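You operate a simulated robot arm through the tools that you are given. There is no shell and no other tool.

The job below is to be done with a simulated robot arm. You get a single attempt, and the scene is never put back.

## Task
Put things in order on the landing table. At the end: the yellow bore cap from the landing table stands where the blue grease brush stood; the blue grease brush from the landing table stands where the grey grease tin stood; the red chock from the landing table stands where the yellow bore cap stood; the grey grease tin from the landing table is on the brown bolt carton; whatever was shut is shut again. Leave all else as you found it, and nothing knocked over. Set down upright: grease tin.

The check looks at the end state, three seconds after you hand in, the way a careful person would. Anything else that was tipped, shoved, dropped, spilled or broken makes it a failure. A push-on lid holds only when it is set on centred and level and pressed home; a screw cap is set on level and turned clockwise until tight.

## Robot
A 5-joint arm with a two-finger parallel gripper, fixed in place. Base frame: the origin is at the foot of the arm, x ahead of it, y to its left, z up; the work surface is at about z = 0. Units: mm, degrees, N and s.
With the tool pointing down near the work surface it reaches from about 260 to 600 mm from the base axis. Its first joint turns from -66.0 to 66.0 degrees. The tool tilts only in the upright plane through the base axis and itself; it spins freely about its own axis. Payload 1.57 kg.
The tool frame sits at the grasp point between the pads (the TCP): z along the fingers, y along the line on which they close. The tips reach 30 mm beyond it. The gripper opens to 80 mm. The fingers are 17 mm wide and 12 mm thick; the gripper's body (40 by 82 mm) begins 80 mm behind the TCP.
Orientation is told as [roll, pitch, yaw] about the base's x, y, z axes, in that order, counted from this pose: with the fingers straight down and closing along the base's y, the tool's x points along the base's -x, its y along +y and its z along -z.

## Interface
- The arm moves only by the tool arm_command. Its arguments are lists of equal length, an entry for each row: "angular": the turn, a rotation vector about the tool's x, y, z in units of 4 degrees (1.0 is 4 degrees), a list of three; "offset": the shift along the tool's x, y, z in units of 40 mm (1.0 is 40 mm), a list of three; "jaw": the finger opening in mm, from 0 to 80. In form: {"angular": [[rx, ry, rz], ...], "offset": [[tx, ty, tz], ...], "jaw": [jaw, ...]}. A call has 1 to 20 rows; each row shifts and turns the commanded pose from where the row before left it, along the tool's axes as they then stand. A call with a number of a shift or a turn outside -1 to 1 is refused whole. A row lasts 0.2 s, in which the tool goes at most 50 mm and 8.6 degrees; a call with a longer step from one row to the next is refused whole, and so is a gripper value outside its range. Where a pose cannot be reached the arm comes as near as it can. A force on the tool above 40 N (or 10 N above the force at the start of the call, whichever is more), or a blocked arm, ends the call early, and 0.2 s more pass. The fingers move at their own pace (about 153 mm/s each) and stop on an object; they squeeze with about 36 N. The grip force told is the motor's: it shows also when the fingers shut on nothing. Time passes only in rows, and 0.2 s behind the last, so rows that do not move let the fingers close. The reply holds the time, the measured pose of the TCP, the force on the tool along the base axes, the opening and the grip force, in the units named above and with some noise, with the torque about the TCP (base axes, N m) and any sound that the robot's microphone picked up.
- Cameras (640 x 400 px; columns grow to the right, rows downward): "scene" is fixed at [27.5, 384.6, 532.6]; the picture's right is [-0.85, -0.52, 0.00], its down [-0.26, 0.42, -0.87] and it looks along [0.45, -0.74, -0.50] (base axes); focal length 332 px, centre (320, 200). "wrist" rides on the gripper at [72, -7, -122] in the tool frame; the picture's right is [0.09, 1.00, 0.00], its down [-0.84, 0.08, -0.54] and it looks along [-0.54, 0.05, 0.84] (tool axes); focal length 238 px, centre (320, 200). There is no depth. A picture from a camera that has moved, and an enlarged one, comes with that camera's place and axes in the base frame and with its lens.
- get_image(camera): a new picture of that camera. No time passes.
- zoom(camera, box): a new picture of the part [left, top, right, bottom] of that camera's present view, enlarged. No time passes.
- hand_in(): hands the job in; it is judged then, once.

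Places have to be worked out from the pictures, the camera data and where the tool is seen. Open the gripper and draw the arm clear of the work before you hand the job in, unless the task says otherwise.

The tools are called after "Call:" as a command line: name --argument value ..., lists and objects as JSON in quotes. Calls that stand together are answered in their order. arm_command: Moves the arm, as the interface text tells. Its arguments: {"type":"object","properties":{"angular":{"type":"array"},"offset":{"type":"array"},"jaw":{"type":"array"}},"required":["angular","offset","jaw"]} The other tools are called the same way: get_image (camera) takes a picture; zoom (camera, box) takes an enlarged picture of a part of a camera's view; hand_in () hands the job in.

At the start:

```text
t: 0.0
eef_pos: [340.0, -211.7, 341.9]
orientation: [-0.1, 0.0, 0.0]
ft_force: [-0.9, -0.4, -0.9]
moment: [0.02, 0.01, 0.02]
finger_gap: 80.0
finger_force: 0.0
```

scene: 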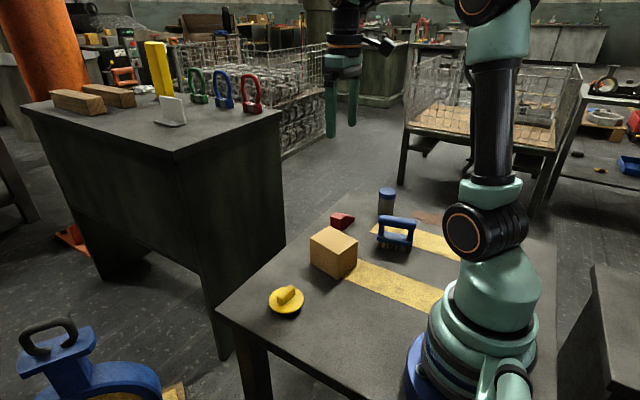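
wrist: 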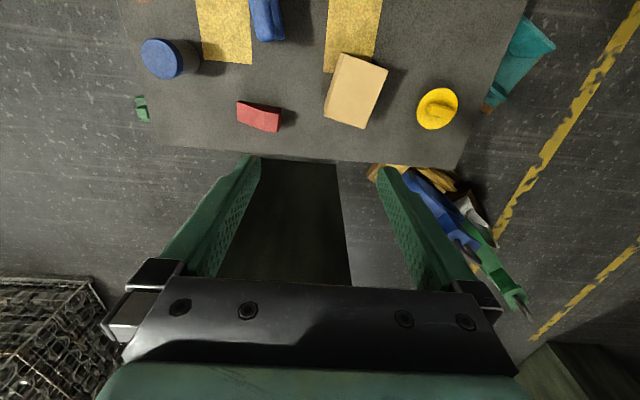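

The scene shows a table with the yellow bore cap, brown carton, red chock, blue brush and a tin with a blue lid. I'll enlarge the views first.

Call:
zoom --camera "scene" --box '[220, 170, 480, 332]'

Call:
zoom --camera "wrist" --box '[110, 0, 510, 180]'

Call:
zoom --camera "scene" --box '[300, 170, 440, 258]'

```text
2.46 times, centred on (350, 251) of scene
camera zoom: at [27.5, 384.6, 532.6], right [-0.85, -0.52, 0.0], down [-0.26, 0.42, -0.87], along [0.45, -0.74, -0.5], focal length 818 px, centre (246, 74)
```

zoom: 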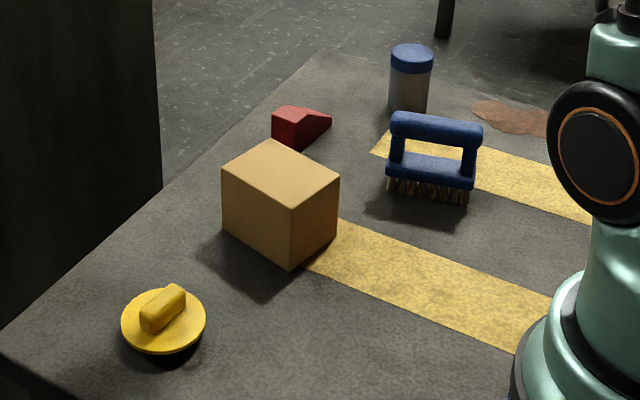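

```text
1.60 times, centred on (310, 90) of wrist
camera zoom: at [266.8, -217.7, 463.7], right [-0.09, 1.0, 0.0], down [0.84, 0.08, 0.54], along [0.54, 0.05, -0.84], focal length 381 px, centre (336, 376)
```

zoom: 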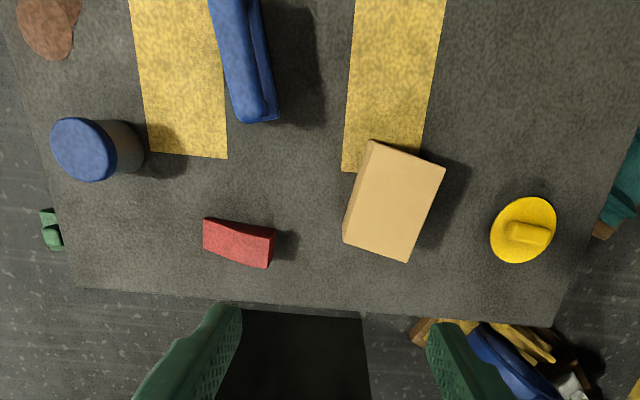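

```text
4.55 times, centred on (370, 214) of scene
camera zoom: at [27.5, 384.6, 532.6], right [-0.85, -0.52, 0.0], down [-0.26, 0.42, -0.87], along [0.45, -0.74, -0.5], focal length 1512 px, centre (93, 136)
```

zoom: 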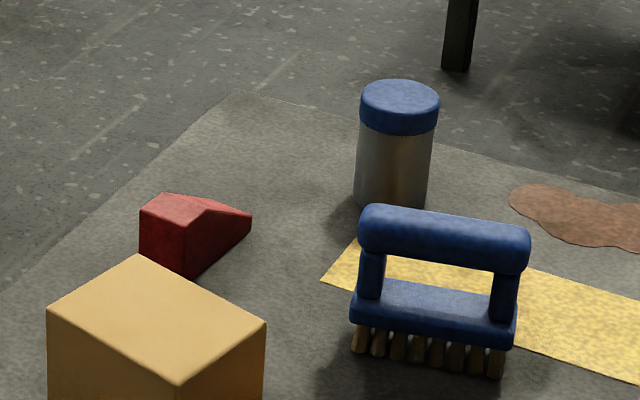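

The tin is at about (301,-444), the carton at about (320,-157) with its top near z 68, the brush at about (216,-288), the chock at about (385,-320) and the cap at about (341,2). I'll move over the tin at z≈230 for a closer look.

Call:
arm_command --angular '[[0, 0, 0], [0, 0, 0], [0, 0, 0], [0, 0, 0], [0, 0, 0], [0, 0, 0], [0, 0, 0]]' --offset '[[0.1625, -0.967, 0.467], [0.1625, -0.967, 0.467], [0.1625, -0.967, 0.467], [0.1625, -0.967, 0.467], [0.1625, -0.967, 0.467], [0.1625, -0.967, 0.467], [0, 0, 0]]' --jaw '[80, 80, 80, 80, 80, 80, 80]'

Call:
get_image --camera "wrist"

Call:
get_image --camera "scene"

```text
t: 1.6
eef_pos: [300.1, -444.6, 227.4]
orientation: [0.0, -0.1, 0.0]
ft_force: [-0.2, 1.0, -0.5]
moment: [0.0, 0.0, 0.02]
finger_gap: 80.2
finger_force: 0.0
```

```text
taken
camera wrist: at [227.8, -449.8, 349.8], right [-0.09, 1.0, 0.0], down [0.84, 0.08, 0.54], along [0.54, 0.05, -0.84], focal length 238 px, centre (320, 200)
```

wrist: 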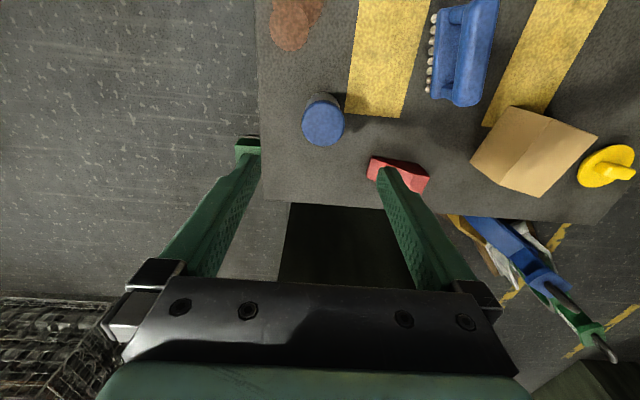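

```text
taken
```

scene: 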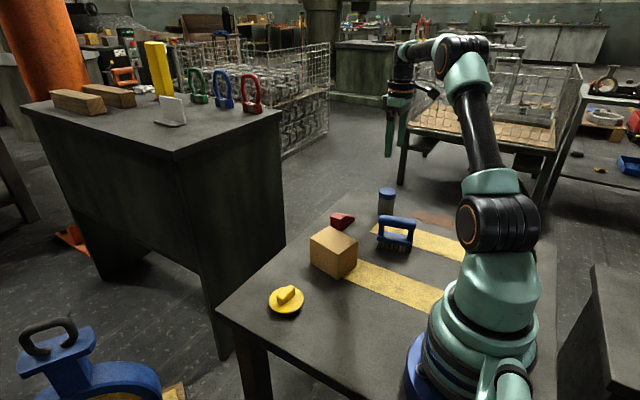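

The tin is in view; I'll zoom in on it and on the brush for precise positions.

Call:
zoom --camera "wrist" --box '[260, 60, 420, 160]'

Call:
zoom --camera "wrist" --box '[400, 0, 560, 120]'

Call:
zoom --camera "scene" --box '[360, 175, 430, 260]'

```text
4.00 times, centred on (340, 110) of wrist
camera zoom: at [227.8, -449.8, 349.8], right [-0.09, 1.0, 0.0], down [0.84, 0.08, 0.54], along [0.54, 0.05, -0.84], focal length 953 px, centre (240, 560)
```

zoom: 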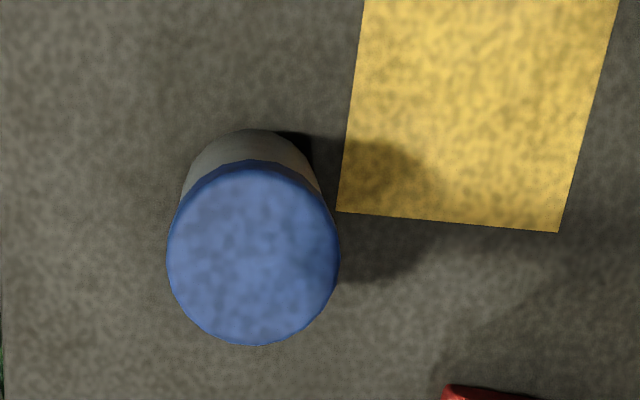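

```text
3.33 times, centred on (480, 60) of wrist
camera zoom: at [227.8, -449.8, 349.8], right [-0.09, 1.0, 0.0], down [0.84, 0.08, 0.54], along [0.54, 0.05, -0.84], focal length 794 px, centre (-213, 667)
```

zoom: 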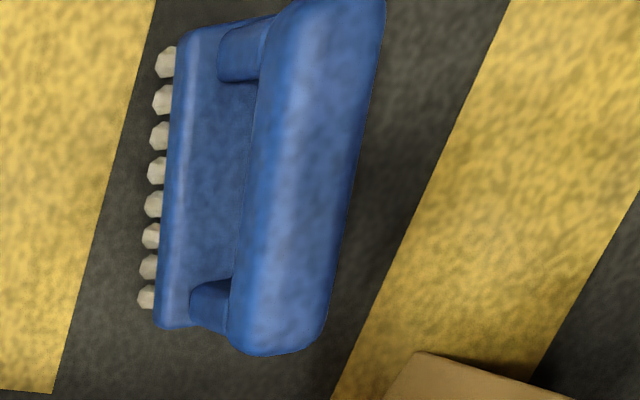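

```text
4.71 times, centred on (395, 218) of scene
camera zoom: at [27.5, 384.6, 532.6], right [-0.85, -0.52, 0.0], down [-0.26, 0.42, -0.87], along [0.45, -0.74, -0.5], focal length 1565 px, centre (-33, 118)
```

zoom: 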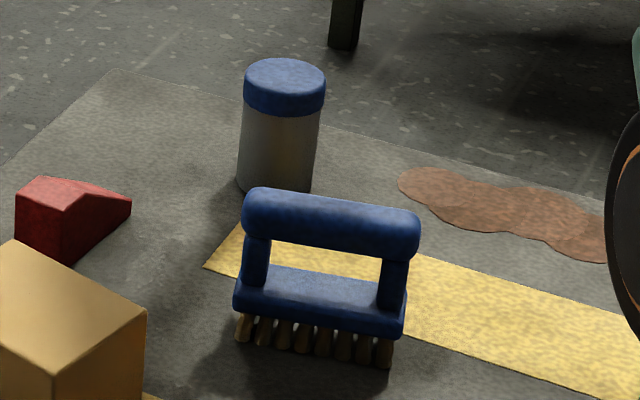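

The tin lid overhangs the body slightly, so I plan to grip the body from the side with a tilted tool, leaving the lid alone. First I'll go over the carton to view it and test whether the tilted pose is reachable there.

Call:
arm_command --angular '[[0, 0, 0], [0, 0, 0], [0, 0, 0], [0, 0, 0], [0, 0, 0], [0, 0, 0], [0, 0, 0], [0, 0, 0], [0, 0, 0]]' --offset '[[-0.06, 0.897, -0.072], [-0.06, 0.897, -0.072], [-0.06, 0.897, -0.072], [-0.06, 0.897, -0.072], [-0.06, 0.897, -0.072], [-0.06, 0.897, -0.072], [-0.06, 0.897, -0.072], [-0.06, 0.897, -0.072], [0, 0, 0]]' --jaw '[80, 80, 80, 80, 80, 80, 80, 80, 80]'

Call:
get_image --camera "wrist"

Call:
zoom --camera "wrist" --box '[220, 40, 460, 190]'

```text
t: 3.6
eef_pos: [321.1, -155.2, 252.3]
orientation: [0.0, 0.0, 0.0]
ft_force: [0.9, 0.5, 0.3]
moment: [0.0, 0.0, -0.02]
finger_gap: 79.9
finger_force: 0.0
```

```text
taken
camera wrist: at [247.9, -159.8, 374.2], right [-0.09, 1.0, 0.0], down [0.84, 0.08, 0.54], along [0.54, 0.05, -0.84], focal length 238 px, centre (320, 200)
```

wrist: 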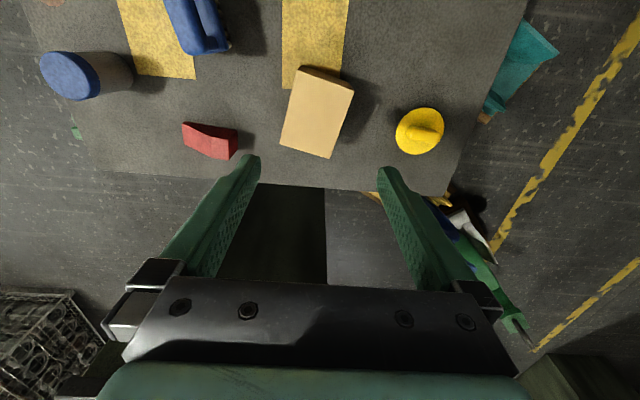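

```text
2.67 times, centred on (340, 115) of wrist
camera zoom: at [247.9, -159.8, 374.2], right [-0.09, 1.0, 0.0], down [0.84, 0.08, 0.54], along [0.54, 0.05, -0.84], focal length 636 px, centre (267, 427)
```

zoom: 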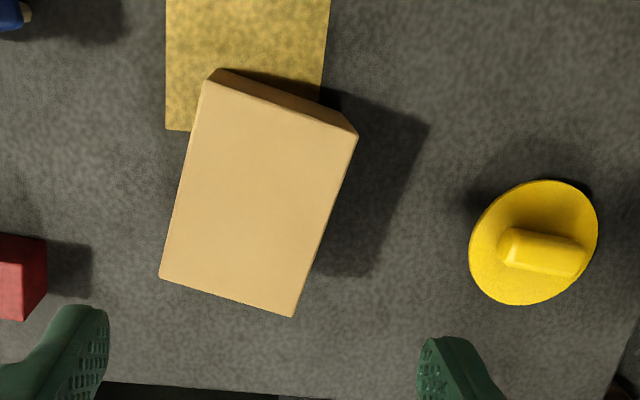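

The carton top centre is about (322,-158), roughly 70×90 with its long axis at about -12°. I'll yaw -26° and tilt 48° outward here to test reach.

Call:
arm_command --angular '[[0, 0, 0.93], [0, 0, 0.93], [0, 0, 0.93], [0, 0, 0.93], [0, 0, 0.93], [0, 0, 0.93], [0, 0, 0.92], [0, -1, 0], [0, -1, 0], [0, -1, 0], [0, -1, 0], [0, -1, 0], [0, -1, 0], [0, -1, 0], [0, -1, 0], [0, -1, 0], [0, -1, 0], [0, -1, 0], [0, -1, 0], [0, 0, 0]]' --offset '[[0, 0, 0], [0, 0, 0], [0, 0, 0], [0, 0, 0], [0, 0, 0], [0, 0, 0], [0, 0, 0], [0, 0, 0], [0, 0, 0], [0, 0, 0], [0, 0, 0], [0, 0, 0], [0, 0, 0], [0, 0, 0], [0, 0, 0], [0, 0, 0], [0, 0, 0], [0, 0, 0], [0, 0, 0], [0, 0, 0]]' --jaw '[80, 80, 80, 80, 80, 80, 80, 80, 80, 80, 80, 80, 80, 80, 80, 80, 80, 80, 80, 80]'

Call:
get_image --camera "scene"

Call:
get_image --camera "wrist"

```text
t: 7.8
eef_pos: [338.7, -165.5, 267.1]
orientation: [0.0, -48.0, -26.1]
ft_force: [-0.8, 0.2, 0.1]
moment: [0.01, -0.01, -0.04]
finger_gap: 80.1
finger_force: 0.1
out of reach, approached as far as the arm can: row 18, 19
```

```text
taken
```

scene: 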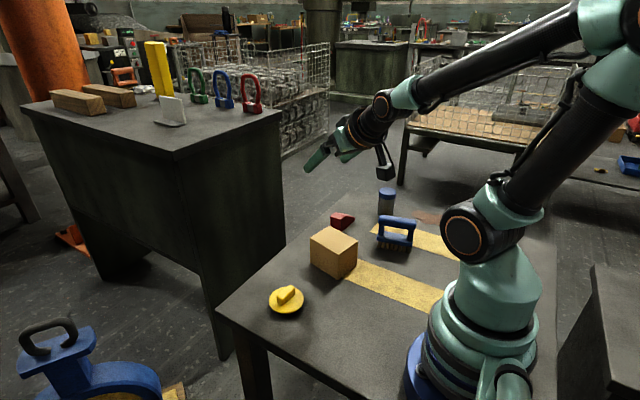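

```text
taken
camera wrist: at [209.5, -109.7, 294.9], right [0.38, 0.92, -0.07], down [0.18, 0.0, 0.98], along [0.91, -0.39, -0.16], focal length 238 px, centre (320, 200)
```

wrist: 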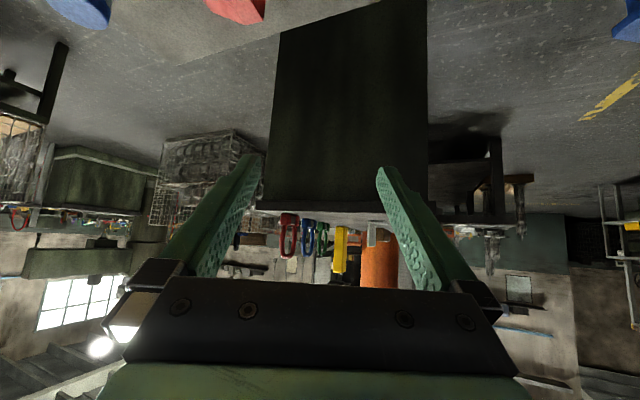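

At 48° the arm falls just short here, so I'll reduce to 32° tilt, which still clears the lid. I'll then check the reachable pose lower down.

Call:
arm_command --angular '[[0, 1, 0], [0, 1, 0], [0, 1, 0], [0, 1, 0], [0, 0, 0]]' --offset '[[0, 0, 0], [0, 0, 0], [0, 0, 0], [0, 0, 0], [0, 0, 0]]' --jaw '[80, 80, 80, 80, 80]'

```text
t: 9.0
eef_pos: [338.9, -165.9, 266.7]
orientation: [0.0, -31.9, -26.0]
ft_force: [0.0, 0.4, 0.2]
moment: [-0.02, 0.02, 0.0]
finger_gap: 80.3
finger_force: 0.0
```

With the tool flipped 180° about its axis, the camera would ride above rather than beneath the tilted gripper, which is safer and gives a better view. I'll spin it now.

Call:
arm_command --angular '[[0, 0, -1], [0, 0, -1], [0, 0, -1], [0, 0, -1], [0, 0, -1], [0, 0, -1], [0, 0, -1], [0, 0, -1], [0, 0, -1], [0, 0, -1], [0, 0, -1], [0, 0, -1], [0, 0, -1], [0, 0, -1], [0, 0, -1], [0, 0, -1], [0, 0, -1], [0, 0, -1], [0, 0, -1], [0, 0, -1]]' --offset '[[0, 0, 0], [0, 0, 0], [0, 0, 0], [0, 0, 0], [0, 0, 0], [0, 0, 0], [0, 0, 0], [0, 0, 0], [0, 0, 0], [0, 0, 0], [0, 0, 0], [0, 0, 0], [0, 0, 0], [0, 0, 0], [0, 0, 0], [0, 0, 0], [0, 0, 0], [0, 0, 0], [0, 0, 0], [0, 0, 0]]' --jaw '[80, 80, 80, 80, 80, 80, 80, 80, 80, 80, 80, 80, 80, 80, 80, 80, 80, 80, 80, 80]'

Call:
arm_command --angular '[[0, 0, -1], [0, 0, -1], [0, 0, -1], [0, 0, -1], [0, 0, -1], [0, 0, -1], [0, 0, -1], [0, 0, -1], [0, 0, -1], [0, 0, -1], [0, 0, -1], [0, 0, -1], [0, 0, -1], [0, 0, -1], [0, 0, -1], [0, 0, -1], [0, 0, -1], [0, 0, -1], [0, 0, -1], [0, 0, -1]]' --offset '[[0, 0, 0], [0, 0, 0], [0, 0, 0], [0, 0, 0], [0, 0, 0], [0, 0, 0], [0, 0, 0], [0, 0, 0], [0, 0, 0], [0, 0, 0], [0, 0, 0], [0, 0, 0], [0, 0, 0], [0, 0, 0], [0, 0, 0], [0, 0, 0], [0, 0, 0], [0, 0, 0], [0, 0, 0], [0, 0, 0]]' --jaw '[80, 80, 80, 80, 80, 80, 80, 80, 80, 80, 80, 80, 80, 80, 80, 80, 80, 80, 80, 80]'

Call:
arm_command --angular '[[0, 0, -1], [0, 0, -1], [0, 0, -1], [0, 0, -1], [0, 0, -1], [0, 0, 0]]' --offset '[[0, 0, 0], [0, 0, 0], [0, 0, 0], [0, 0, 0], [0, 0, 0], [0, 0, 0]]' --jaw '[80, 80, 80, 80, 80, 80]'

```text
t: 13.2
eef_pos: [337.8, -166.7, 264.9]
orientation: [-31.6, -5.2, 55.5]
ft_force: [-0.9, -0.4, 0.0]
moment: [0.0, 0.0, 0.01]
finger_gap: 79.9
finger_force: 0.1
```

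```text
t: 17.4
eef_pos: [339.0, -165.2, 265.4]
orientation: [-12.0, 30.0, 130.8]
ft_force: [-0.4, 1.4, 0.5]
moment: [0.0, 0.01, -0.03]
finger_gap: 79.8
finger_force: 0.0
```

```text
t: 18.8
eef_pos: [339.4, -165.9, 265.7]
orientation: [-4.9, 31.7, 144.6]
ft_force: [0.1, 0.0, 0.8]
moment: [0.0, 0.0, 0.02]
finger_gap: 79.9
finger_force: 0.1
out of reach, approached as far as the arm can: row 4, 5
```

The spin joint stops at about 170°, so I'll spin back to zero and keep the camera beneath. By my estimate it clears the brush.

Call:
arm_command --angular '[[0, 0, 1], [0, 0, 1], [0, 0, 1], [0, 0, 1], [0, 0, 1], [0, 0, 1], [0, 0, 1], [0, 0, 1], [0, 0, 1], [0, 0, 1], [0, 0, 1], [0, 0, 1], [0, 0, 1], [0, 0, 1], [0, 0, 1], [0, 0, 1], [0, 0, 1], [0, 0, 1], [0, 0, 1], [0, 0, 1]]' --offset '[[0, 0, 0], [0, 0, 0], [0, 0, 0], [0, 0, 0], [0, 0, 0], [0, 0, 0], [0, 0, 0], [0, 0, 0], [0, 0, 0], [0, 0, 0], [0, 0, 0], [0, 0, 0], [0, 0, 0], [0, 0, 0], [0, 0, 0], [0, 0, 0], [0, 0, 0], [0, 0, 0], [0, 0, 0], [0, 0, 0]]' --jaw '[80, 80, 80, 80, 80, 80, 80, 80, 80, 80, 80, 80, 80, 80, 80, 80, 80, 80, 80, 80]'

Call:
arm_command --angular '[[0, 0, 1], [0, 0, 1], [0, 0, 1], [0, 0, 1], [0, 0, 1], [0, 0, 1], [0, 0, 1], [0, 0, 1], [0, 0, 1], [0, 0, 1], [0, 0, 1], [0, 0, 1], [0, 0, 1], [0, 0, 1], [0, 0, 1], [0, 0, 1], [0, 0, 1], [0, 0, 1], [0, 0, 1], [0, 0, 1]]' --offset '[[0, 0, 0], [0, 0, 0], [0, 0, 0], [0, 0, 0], [0, 0, 0], [0, 0, 0], [0, 0, 0], [0, 0, 0], [0, 0, 0], [0, 0, 0], [0, 0, 0], [0, 0, 0], [0, 0, 0], [0, 0, 0], [0, 0, 0], [0, 0, 0], [0, 0, 0], [0, 0, 0], [0, 0, 0], [0, 0, 0]]' --jaw '[80, 80, 80, 80, 80, 80, 80, 80, 80, 80, 80, 80, 80, 80, 80, 80, 80, 80, 80, 80]'

Call:
arm_command --angular '[[0, 0, 1], [0, 0, 1], [0, 0, 0]]' --offset '[[0, 0, 0], [0, 0, 0], [0, 0, 0]]' --jaw '[80, 80, 80]'

```text
t: 23.0
eef_pos: [337.8, -166.1, 264.2]
orientation: [-32.0, 1.0, 65.6]
ft_force: [0.1, 0.4, -0.4]
moment: [0.01, -0.02, 0.0]
finger_gap: 79.9
finger_force: 0.1
```

```text
t: 27.2
eef_pos: [337.8, -166.3, 266.1]
orientation: [-7.3, -31.1, -12.0]
ft_force: [-0.5, 0.6, 0.1]
moment: [-0.01, 0.01, -0.01]
finger_gap: 80.1
finger_force: 0.1
```

```text
t: 28.0
eef_pos: [338.2, -166.0, 265.5]
orientation: [-2.6, -31.9, -21.4]
ft_force: [0.9, -0.3, 0.0]
moment: [0.03, 0.0, 0.05]
finger_gap: 80.0
finger_force: 0.1
```

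Nearly there: about 4.9° of spin remains. I'll finish it and go down to the tilted hover over the carton (TCP r≈349, z≈130) to confirm reach.

Call:
arm_command --angular '[[0, 0, 1], [0, 0, 0.22], [0, 0, 0], [0, 0, 0], [0, 0, 0], [0, 0, 0], [0, 0, 0]]' --offset '[[0, 0, 0], [0, 0, 0], [0.603, 0, 0.625], [0.603, 0, 0.625], [0.603, 0, 0.625], [0.603, 0, 0.625], [0, 0, 0]]' --jaw '[80, 80, 80, 80, 80, 80, 80]'

Call:
get_image --camera "scene"

Call:
get_image --camera "wrist"

```text
t: 29.6
eef_pos: [326.5, -158.8, 132.6]
orientation: [0.6, -31.9, -27.1]
ft_force: [-0.1, -0.1, -0.6]
moment: [-0.02, 0.01, 0.01]
finger_gap: 80.1
finger_force: 0.1
out of reach, approached as far as the arm can: row 6
```

```text
taken
```

scene: 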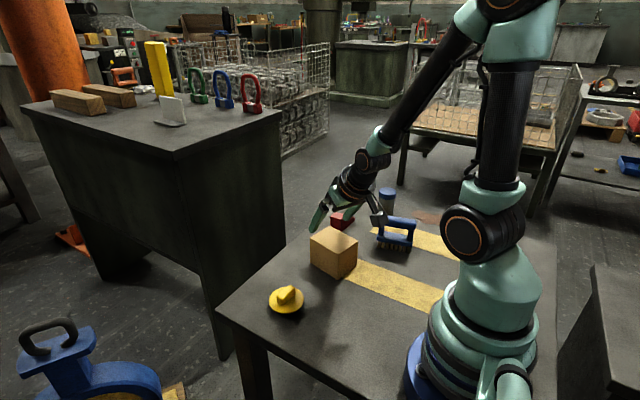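

```text
taken
camera wrist: at [210.4, -107.8, 197.3], right [0.38, 0.93, -0.04], down [0.41, -0.13, 0.9], along [0.83, -0.36, -0.43], focal length 238 px, centre (320, 200)
```

wrist: 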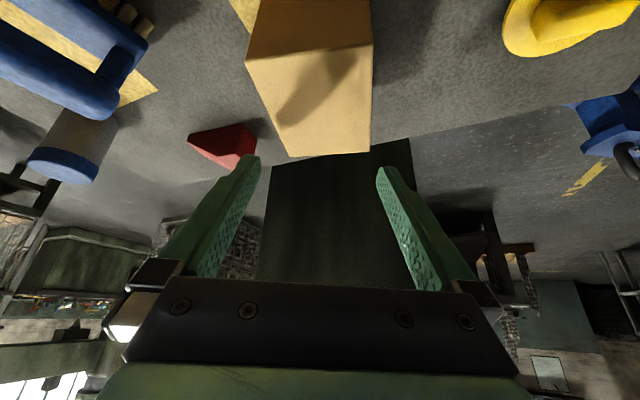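

At 32° the radius bottoms out at about 363. I'll reduce to 28° and probe how close the arm can get at placing height, while staying above the carton.

Call:
arm_command --angular '[[0, 1, 0], [0, 0, 0], [0, 0, 0]]' --offset '[[0, 0, 0], [0.456, 0, 0.324], [0, 0, 0]]' --jaw '[80, 80, 80]'

```text
t: 30.4
eef_pos: [318.9, -152.8, 113.1]
orientation: [0.7, -27.9, -27.0]
ft_force: [-0.1, 0.5, -0.9]
moment: [0.01, 0.01, 0.03]
finger_gap: 80.3
finger_force: 0.1
```

The arm reached r≈354 at z=113 with 28°. I'll nudge to r≈349, z≈107 to confirm centred placement is possible.

Call:
arm_command --angular '[[0, 0, 0], [0, 0, 0]]' --offset '[[0.18, 0, 0.075], [0, 0, 0]]' --jaw '[80, 80]'

Call:
zoom --camera "scene" --box '[260, 170, 440, 290]'

Call:
get_image --camera "wrist"

```text
t: 31.0
eef_pos: [317.4, -153.3, 106.8]
orientation: [0.6, -28.1, -26.9]
ft_force: [-4.4, 3.3, 11.7]
moment: [-0.4, 0.3, -0.18]
finger_gap: 79.9
finger_force: 0.1
```

```text
3.33 times, centred on (350, 230) of scene
camera zoom: at [27.5, 384.6, 532.6], right [-0.85, -0.52, 0.0], down [-0.26, 0.42, -0.87], along [0.45, -0.74, -0.5], focal length 1108 px, centre (220, 100)
```

zoom: 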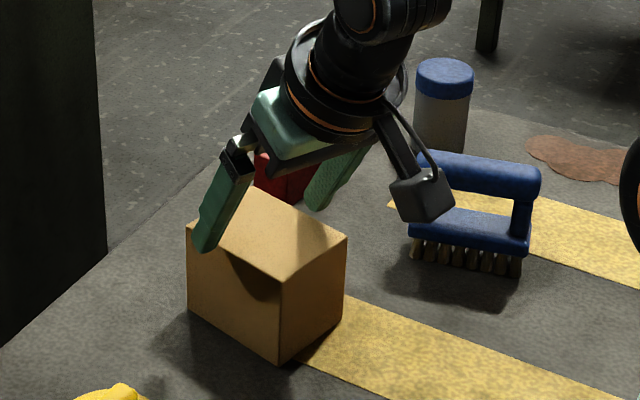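

```text
taken
camera wrist: at [204.4, -104.2, 180.1], right [0.38, 0.93, -0.03], down [0.46, -0.16, 0.87], along [0.8, -0.34, -0.49], focal length 238 px, centre (320, 200)
```

wrist: 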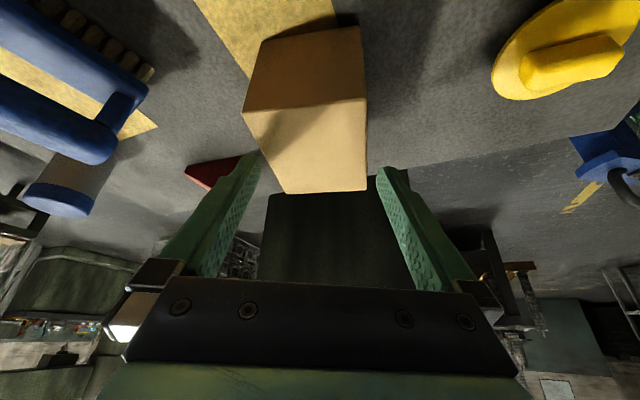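

The tool reads 11.7 N upward, so a fingertip is touching the carton's top edge and the carton is taller than I thought (about 75). I'll back straight up and check that the carton hasn't moved.

Call:
arm_command --angular '[[0, 0, 0], [0, 0, 0], [0, 0, 0]]' --offset '[[-0.35, 0, -0.66], [-0.35, 0, -0.66], [0, 0, 0]]' --jaw '[80, 80, 80]'

Call:
zoom --camera "scene" --box '[220, 170, 480, 332]'

Call:
zoom --camera "scene" --box '[295, 215, 375, 290]'

```text
t: 31.8
eef_pos: [314.3, -151.4, 164.9]
orientation: [0.6, -28.0, -27.0]
ft_force: [0.1, 0.3, -0.3]
moment: [-0.02, 0.01, 0.0]
finger_gap: 79.9
finger_force: 0.1
```

```text
2.46 times, centred on (350, 251) of scene
camera zoom: at [27.5, 384.6, 532.6], right [-0.85, -0.52, 0.0], down [-0.26, 0.42, -0.87], along [0.45, -0.74, -0.5], focal length 818 px, centre (246, 74)
```

zoom: 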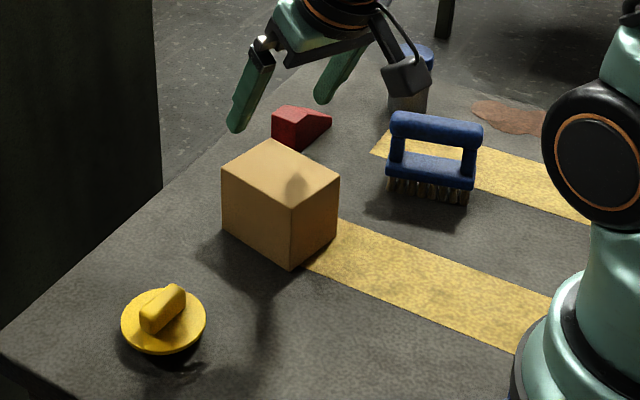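

```text
5.33 times, centred on (335, 252) of scene
camera zoom: at [27.5, 384.6, 532.6], right [-0.85, -0.52, 0.0], down [-0.26, 0.42, -0.87], along [0.45, -0.74, -0.5], focal length 1774 px, centre (240, -80)
```

zoom: 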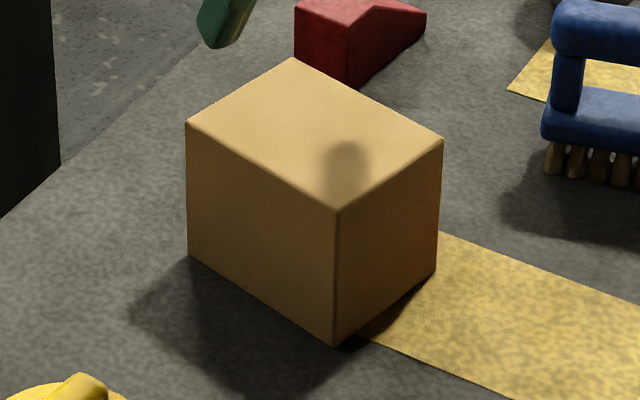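

The carton hasn't moved; its corners are at identical pixels. Its height is about 74–75, and the tin is at about (302,-440), about 74 tall with the lid from z≈57. I'll arc towards the tin keeping 28° tilt, rising to z≈230.

Call:
arm_command --angular '[[0, 0, -0.3], [0, 0, 0], [0, 0, 0], [0, 0, 0], [0.419, 0, 0.789], [0.419, 0, 0.789], [0.419, 0, 0.789], [0.419, 0, 0.789], [0.419, 0, 0.789], [0.419, 0, 0.789], [0.419, 0, 0.789], [0.419, 0, 0.789], [0, 0, 0]]' --offset '[[0, 0, 0], [-0.917, 0, -0.127], [-0.917, 0, -0.127], [-0.917, 0, -0.127], [0, -0.687, 0], [0, -0.687, 0], [0, -0.687, 0], [0, -0.687, 0], [0, -0.687, 0], [0, -0.687, 0], [0, -0.687, 0], [0, -0.687, 0], [0, 0, 0]]' --jaw '[80, 80, 80, 80, 80, 80, 80, 80, 80, 80, 80, 80, 80]'

Call:
get_image --camera "wrist"

Call:
get_image --camera "scene"

```text
t: 34.6
eef_pos: [259.0, -362.7, 232.9]
orientation: [0.0, -28.0, -54.3]
ft_force: [0.3, -0.9, -0.7]
moment: [0.0, 0.01, 0.0]
finger_gap: 79.9
finger_force: 0.1
```

```text
taken
camera wrist: at [181.5, -267.8, 307.0], right [0.76, 0.65, -0.04], down [0.35, -0.35, 0.87], along [0.55, -0.68, -0.49], focal length 238 px, centre (320, 200)
```

wrist: 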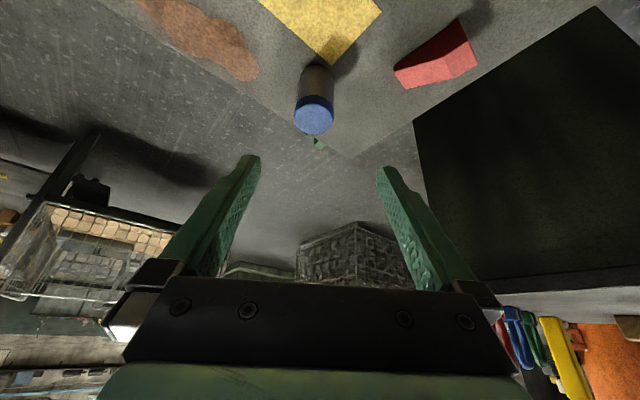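

```text
taken
```

scene: 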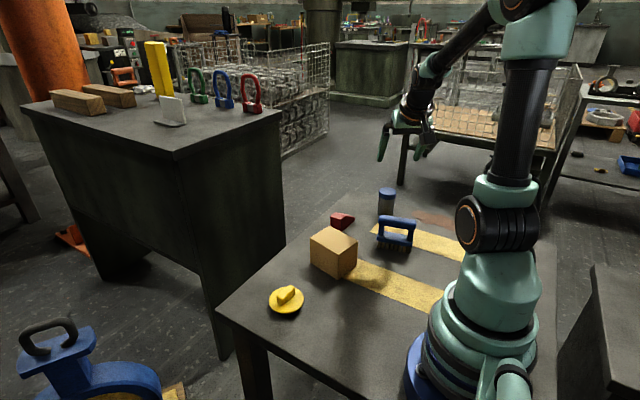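

The arc worked well. The tin lies at about (302.5,-439), azimuth -55.4°. I'll nudge 1° in azimuth and come down to the pre-approach point behind and above the tin.

Call:
arm_command --angular '[[0.117, 0, 0.221], [0, 0, 0], [0, 0, 0], [0, 0, 0], [0, 0, 0]]' --offset '[[0, -0.2, 0], [0.173, 0, 0.974], [0.173, 0, 0.974], [0.173, 0, 0.974], [0, 0, 0]]' --jaw '[80, 80, 80, 80, 80]'

Call:
get_image --camera "wrist"

Call:
zoom --camera "scene" --box '[300, 130, 460, 260]'

```text
t: 35.8
eef_pos: [276.9, -399.3, 116.2]
orientation: [0.1, -28.1, -55.4]
ft_force: [0.0, -0.5, 0.8]
moment: [-0.02, 0.05, -0.03]
finger_gap: 80.2
finger_force: 0.1
```

```text
taken
camera wrist: at [200.4, -301.8, 190.5], right [0.77, 0.63, -0.04], down [0.34, -0.35, 0.87], along [0.54, -0.69, -0.49], focal length 238 px, centre (320, 200)
```

wrist: 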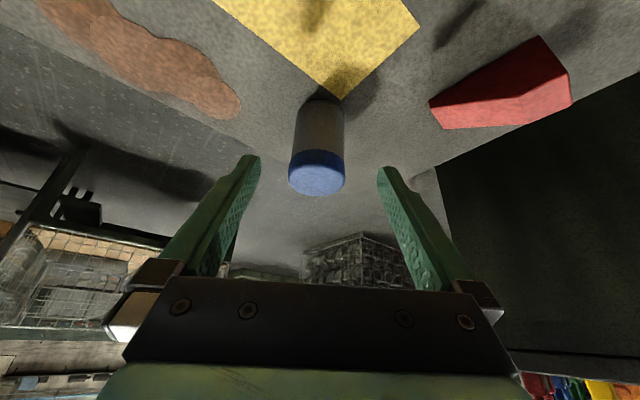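

```text
3.08 times, centred on (380, 195) of scene
camera zoom: at [27.5, 384.6, 532.6], right [-0.85, -0.52, 0.0], down [-0.26, 0.42, -0.87], along [0.45, -0.74, -0.5], focal length 1023 px, centre (135, 215)
```

zoom: 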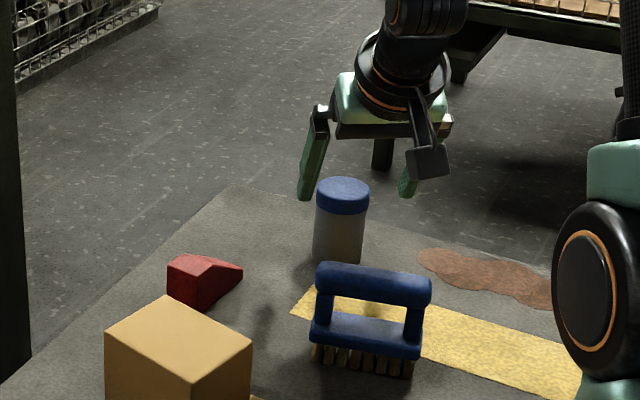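

The tin is centred between the fingers and I get its axis at about (302,-438.5). I'll advance along the tool axis to TCP r≈524, z≈38 with the jaws open.

Call:
arm_command --angular '[[0, 0, 0], [0, 0, 0], [0, 0, 0], [0, 0, 0], [0, 0, 0]]' --offset '[[0.02, -0.0375, 0.54], [0.02, 0, 0.54], [0.02, 0, 0.54], [0.02, 0, 0.54], [0, 0, 0]]' --jaw '[80, 80, 80, 80, 80]'

Call:
get_image --camera "wrist"

Call:
zoom --camera "scene" --box '[330, 150, 450, 260]'

```text
t: 37.0
eef_pos: [295.2, -430.8, 37.6]
orientation: [-0.1, -28.1, -55.3]
ft_force: [-0.2, 0.2, 0.5]
moment: [0.02, 0.04, -0.01]
finger_gap: 80.3
finger_force: 0.1
```

```text
taken
camera wrist: at [219.0, -333.0, 111.7], right [0.77, 0.63, -0.05], down [0.34, -0.35, 0.87], along [0.54, -0.69, -0.49], focal length 238 px, centre (320, 200)
```

wrist: 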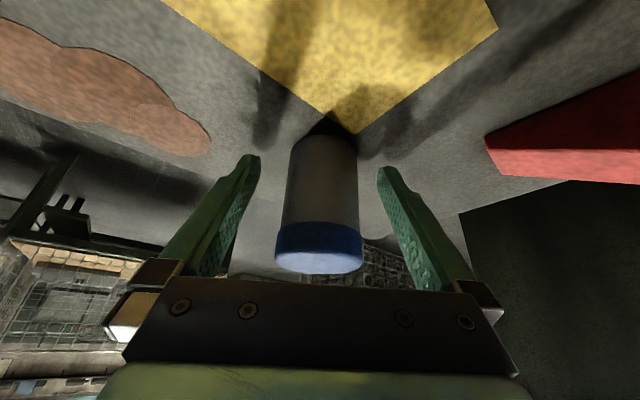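

```text
3.64 times, centred on (390, 205) of scene
camera zoom: at [27.5, 384.6, 532.6], right [-0.85, -0.52, 0.0], down [-0.26, 0.42, -0.87], along [0.45, -0.74, -0.5], focal length 1209 px, centre (66, 182)
```

zoom: 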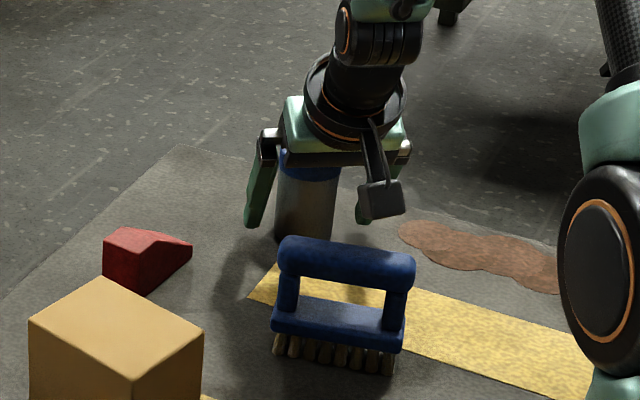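

The fingers straddle the tin body, below the lid. Now I'll close on it.

Call:
arm_command --angular '[[0, 0, 0], [0, 0, 0], [0, 0, 0], [0, 0, 0], [0, 0, 0]]' --offset '[[0, 0, 0], [0, 0, 0], [0, 0, 0], [0, 0, 0], [0, 0, 0]]' --jaw '[65, 55, 48, 42, 42]'

Call:
get_image --camera "wrist"

Call:
zoom --camera "scene" --box '[330, 150, 450, 260]'

```text
t: 38.2
eef_pos: [294.5, -429.6, 38.5]
orientation: [-0.1, -28.0, -55.2]
ft_force: [0.9, 1.1, 0.9]
moment: [0.04, -0.09, 0.06]
finger_gap: 48.7
finger_force: 36.5
```

```text
taken
camera wrist: at [219.0, -332.8, 112.1], right [0.77, 0.63, -0.05], down [0.34, -0.35, 0.87], along [0.54, -0.69, -0.49], focal length 238 px, centre (320, 200)
```

wrist: 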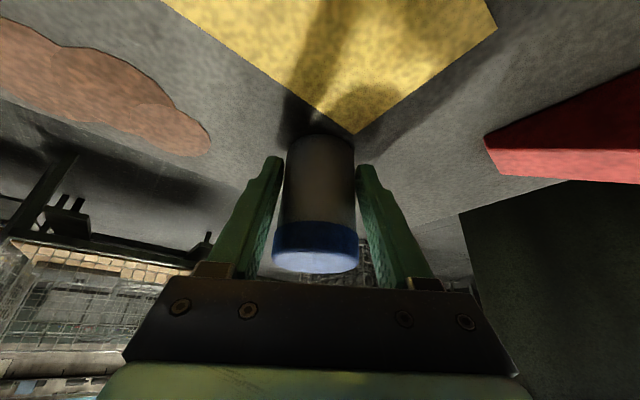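

```text
3.64 times, centred on (390, 205) of scene
camera zoom: at [27.5, 384.6, 532.6], right [-0.85, -0.52, 0.0], down [-0.26, 0.42, -0.87], along [0.45, -0.74, -0.5], focal length 1209 px, centre (66, 182)
```

zoom: 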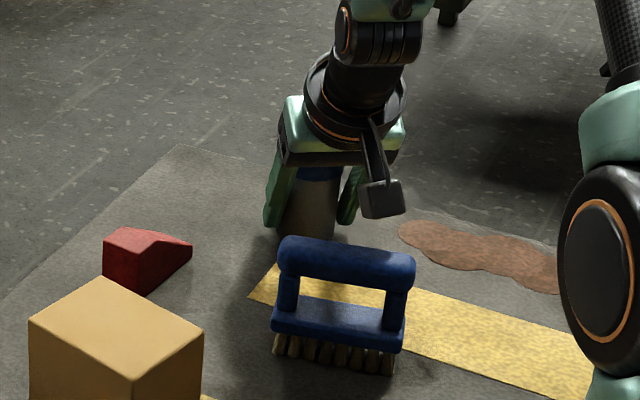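

It's gripped at 48.7 mm, the body diameter. I'll lift straight up, slowly at first.

Call:
arm_command --angular '[[0, 0, 0], [0, 0, 0], [0, 0, 0], [0, 0, 0], [0, 0, 0], [0, 0, 0], [0, 0, 0], [0, 0, 0], [0, 0, 0]]' --offset '[[-0.06, 0, -0.11], [-0.12, 0, -0.22], [-0.235, 0, -0.44], [-0.235, 0, -0.44], [-0.235, 0, -0.44], [-0.235, 0, -0.44], [-0.235, 0, -0.44], [-0.235, 0, -0.44], [0, 0, 0]]' --jaw '[42, 42, 42, 42, 42, 42, 42, 42, 42]'

Call:
get_image --camera "wrist"

Call:
get_image --camera "scene"

```text
t: 40.2
eef_pos: [293.9, -429.3, 173.2]
orientation: [-0.2, -28.0, -55.3]
ft_force: [0.1, 0.2, -2.4]
moment: [-0.01, -0.04, -0.02]
finger_gap: 48.8
finger_force: 36.1
```

```text
taken
camera wrist: at [219.2, -333.6, 247.8], right [0.77, 0.63, -0.05], down [0.34, -0.35, 0.87], along [0.54, -0.69, -0.49], focal length 238 px, centre (320, 200)
```

wrist: 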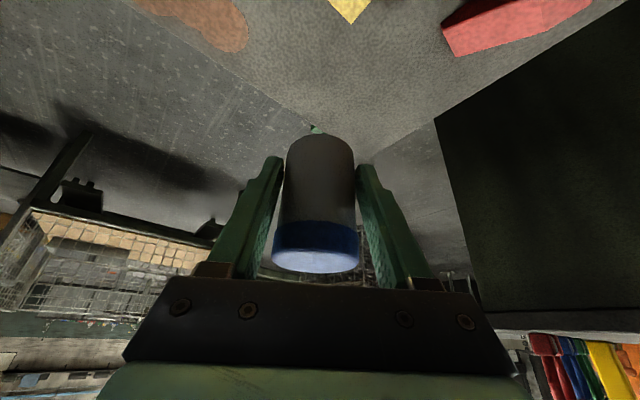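

```text
taken
```

scene: 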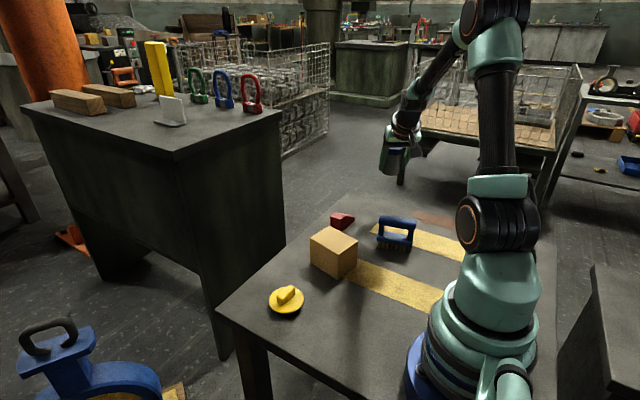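

The tin is held securely and upright. I'll draw inward and up, then arc +29.4° towards the carton's azimuth.

Call:
arm_command --angular '[[0, 0, 0], [0, 0, 0], [0, 0, 0], [-0.431, 0, -0.811], [-0.431, 0, -0.811], [-0.431, 0, -0.811], [-0.431, 0, -0.811], [-0.431, 0, -0.811], [-0.431, 0, -0.811], [-0.431, 0, -0.811], [-0.431, 0, -0.811], [0, 0, 0]]' --offset '[[0.545, 0, -0.573], [0.545, 0, -0.573], [0.545, 0, -0.573], [0, 0.689, 0], [0, 0.689, 0], [0, 0.689, 0], [0, 0.689, 0], [0, 0.689, 0], [0, 0.689, 0], [0, 0.689, 0], [0, 0.689, 0], [0, 0, 0]]' --jaw '[42, 42, 42, 42, 42, 42, 42, 42, 42, 42, 42, 42]'

Call:
get_image --camera "wrist"

Call:
get_image --camera "scene"

```text
t: 42.8
eef_pos: [392.3, -194.9, 204.8]
orientation: [-0.2, -28.0, -25.8]
ft_force: [0.0, 0.1, -1.6]
moment: [0.04, 0.0, 0.03]
finger_gap: 48.6
finger_force: 35.9
```

```text
taken
camera wrist: at [279.7, -146.5, 279.1], right [0.36, 0.93, -0.05], down [0.47, -0.14, 0.87], along [0.8, -0.34, -0.49], focal length 238 px, centre (320, 200)
```

wrist: 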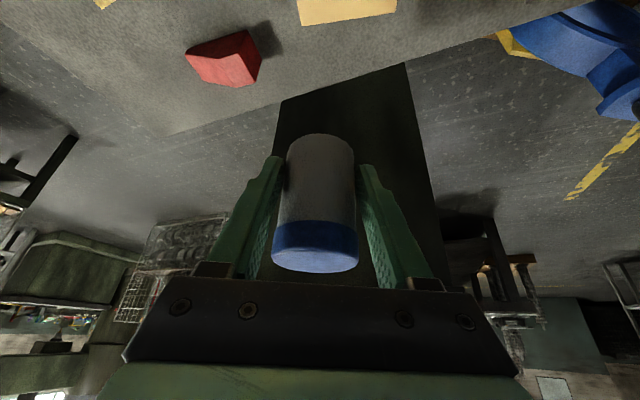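

```text
taken
```

scene: 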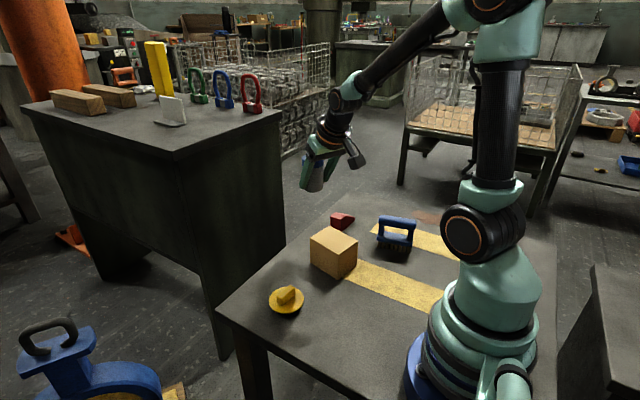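

The azimuth matches the carton (-26.4°). I'll move inward and down to a hover with the tin bottom at about z 92 over the carton.

Call:
arm_command --angular '[[0, 0, 0], [0, 0, 0], [0, 0, 0], [0, 0, 0], [0, 0, 0]]' --offset '[[0.722, 0, 0.147], [0.722, 0, 0.147], [0.722, 0, 0.147], [0.722, 0, 0.147], [0, 0, 0]]' --jaw '[42, 42, 42, 42, 42]'

Call:
get_image --camera "wrist"

Call:
zoom --camera "scene" --box '[285, 170, 385, 285]'

```text
t: 44.0
eef_pos: [314.2, -155.9, 130.0]
orientation: [-0.2, -27.9, -25.9]
ft_force: [-0.5, -0.4, -0.8]
moment: [0.02, 0.03, 0.0]
finger_gap: 48.5
finger_force: 35.8
out of reach, approached as far as the arm can: row 4
```

```text
taken
camera wrist: at [200.7, -107.7, 204.1], right [0.36, 0.93, -0.05], down [0.47, -0.14, 0.87], along [0.8, -0.34, -0.49], focal length 238 px, centre (320, 200)
```

wrist: 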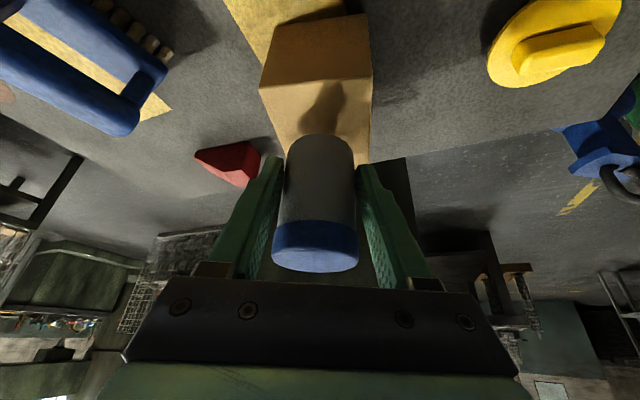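

```text
3.48 times, centred on (335, 228) of scene
camera zoom: at [27.5, 384.6, 532.6], right [-0.85, -0.52, 0.0], down [-0.26, 0.42, -0.87], along [0.45, -0.74, -0.5], focal length 1157 px, centre (268, 104)
```

zoom: 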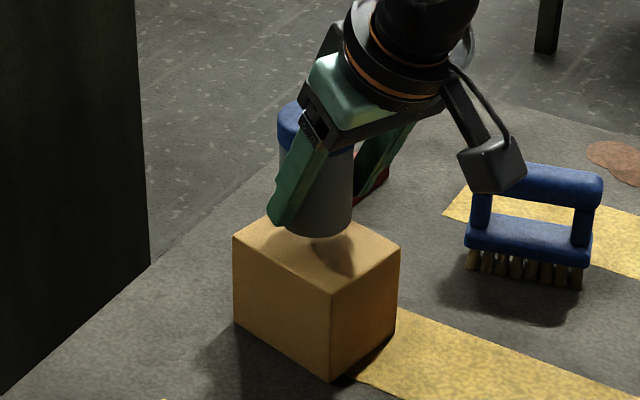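

The tin hangs about 4 mm outward of the carton centre, well within the top. I'll lower by 12 mm, then in small steps watching the force.

Call:
arm_command --angular '[[0, 0, 0], [0, 0, 0], [0, 0, 0]]' --offset '[[0.07, 0, 0.1325], [0.07, 0, 0.1325], [0, 0, 0]]' --jaw '[42, 42, 42]'

Call:
zoom --camera "scene" --box '[295, 180, 375, 280]'

```text
t: 44.8
eef_pos: [314.7, -154.7, 117.2]
orientation: [-0.2, -27.9, -25.9]
ft_force: [-0.3, -0.9, -1.3]
moment: [0.0, 0.03, 0.0]
finger_gap: 48.7
finger_force: 36.0
```

```text
4.00 times, centred on (335, 230) of scene
camera zoom: at [27.5, 384.6, 532.6], right [-0.85, -0.52, 0.0], down [-0.26, 0.42, -0.87], along [0.45, -0.74, -0.5], focal length 1330 px, centre (260, 80)
```

zoom: 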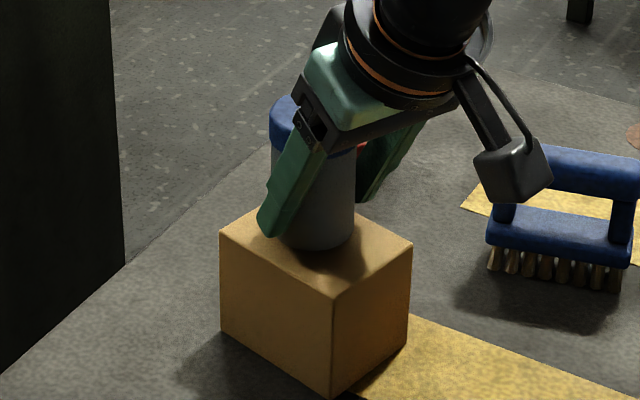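

It's very close now. I'll step down 2 mm and read the force.

Call:
arm_command --angular '[[0, 0, 0], [0, 0, 0], [0, 0, 0]]' --offset '[[0.0117, 0, 0.0221], [0.0117, 0, 0.0221], [0, 0, 0]]' --jaw '[42, 42, 42]'

```text
t: 45.6
eef_pos: [314.9, -156.1, 116.5]
orientation: [-0.1, -27.8, -25.8]
ft_force: [0.3, 0.1, -1.7]
moment: [0.03, 0.03, -0.02]
finger_gap: 48.7
finger_force: 36.3
```

There's no contact yet, so another 2 mm.

Call:
arm_command --angular '[[0, 0, 0], [0, 0, 0], [0, 0, 0]]' --offset '[[0.0117, 0, 0.0221], [0.0117, 0, 0.0221], [0, 0, 0]]' --jaw '[42, 42, 42]'

```text
t: 46.4
eef_pos: [314.6, -156.8, 112.8]
orientation: [-0.3, -28.0, -25.9]
ft_force: [-4.3, 0.6, 11.0]
moment: [0.09, -0.18, 0.05]
finger_gap: 48.7
finger_force: 36.1
```

Contact: 11 N upward at z≈113. I'll relieve slightly and open the jaws gently.

Call:
arm_command --angular '[[0, 0, 0], [0, 0, 0], [0, 0, 0], [0, 0, 0], [0, 0, 0], [0, 0, 0]]' --offset '[[-0.007, 0, -0.0133], [0, 0, 0], [0, 0, 0], [0, 0, 0], [0, 0, 0], [0, 0, 0]]' --jaw '[42, 52, 60, 70, 78, 78]'

Call:
get_image --camera "wrist"

Call:
zoom --camera "scene" --box '[295, 180, 375, 280]'

```text
t: 47.8
eef_pos: [313.5, -156.8, 114.1]
orientation: [-0.3, -27.8, -25.9]
ft_force: [0.5, -1.4, -0.5]
moment: [0.03, -0.03, -0.01]
finger_gap: 78.0
finger_force: 0.1
```

```text
taken
camera wrist: at [201.7, -108.7, 188.7], right [0.36, 0.93, -0.05], down [0.47, -0.14, 0.87], along [0.8, -0.34, -0.49], focal length 238 px, centre (320, 200)
```

wrist: 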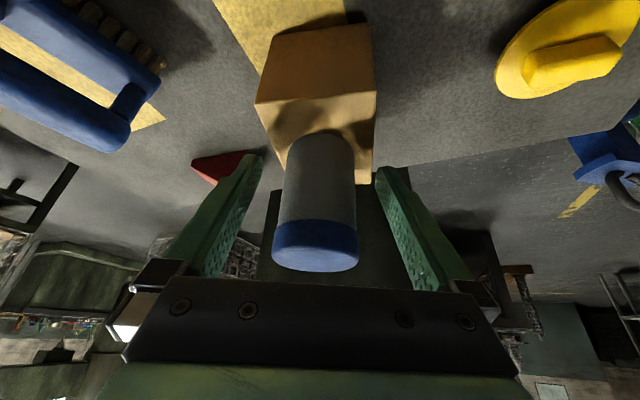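

```text
4.00 times, centred on (335, 230) of scene
camera zoom: at [27.5, 384.6, 532.6], right [-0.85, -0.52, 0.0], down [-0.26, 0.42, -0.87], along [0.45, -0.74, -0.5], focal length 1330 px, centre (260, 80)
```

zoom: 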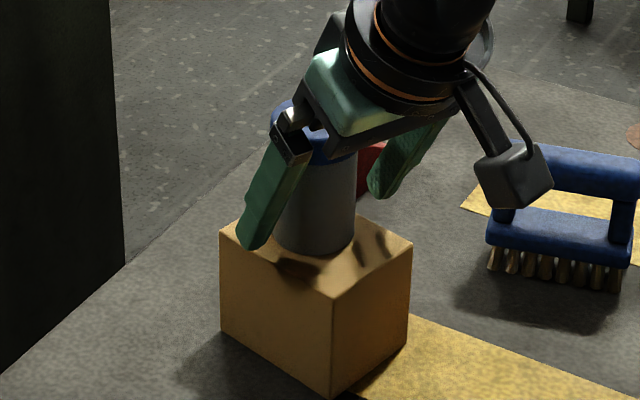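

The tin stands squarely on the carton. I'll retreat straight up, as the palm stays inward of the tin.

Call:
arm_command --angular '[[0, 0, 0], [0, 0, 0], [0, 0, 0], [0, 0, 0], [0, 0, 0], [0, 0, 0]]' --offset '[[-0.22, 0, -0.414], [-0.22, 0, -0.414], [-0.44, 0, -0.828], [-0.44, 0, -0.828], [-0.44, 0, -0.828], [0, 0, 0]]' --jaw '[80, 80, 80, 80, 80, 80]'

Call:
get_image --camera "scene"

Call:
zoom --camera "scene" --box '[295, 180, 375, 280]'

```text
t: 49.2
eef_pos: [309.4, -154.1, 263.8]
orientation: [-0.3, -28.0, -25.8]
ft_force: [0.3, -0.6, -0.2]
moment: [-0.01, 0.03, 0.0]
finger_gap: 80.3
finger_force: 0.1
```

```text
taken
```

scene: 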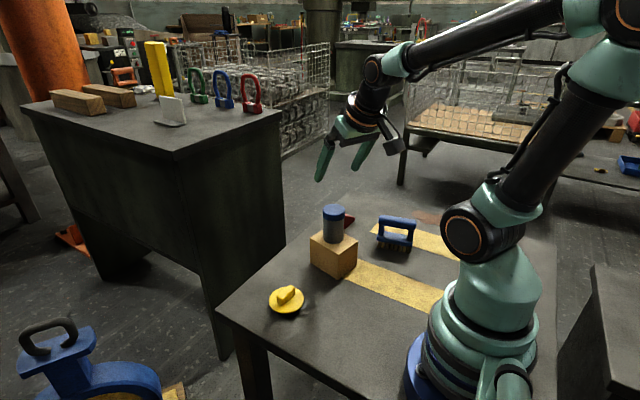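

```text
4.00 times, centred on (335, 230) of scene
camera zoom: at [27.5, 384.6, 532.6], right [-0.85, -0.52, 0.0], down [-0.26, 0.42, -0.87], along [0.45, -0.74, -0.5], focal length 1330 px, centre (260, 80)
```

zoom: 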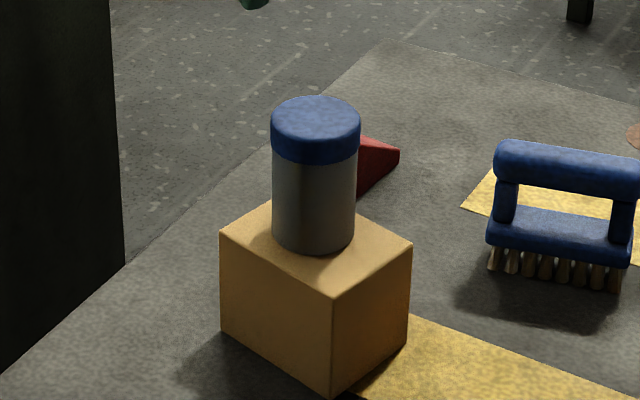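

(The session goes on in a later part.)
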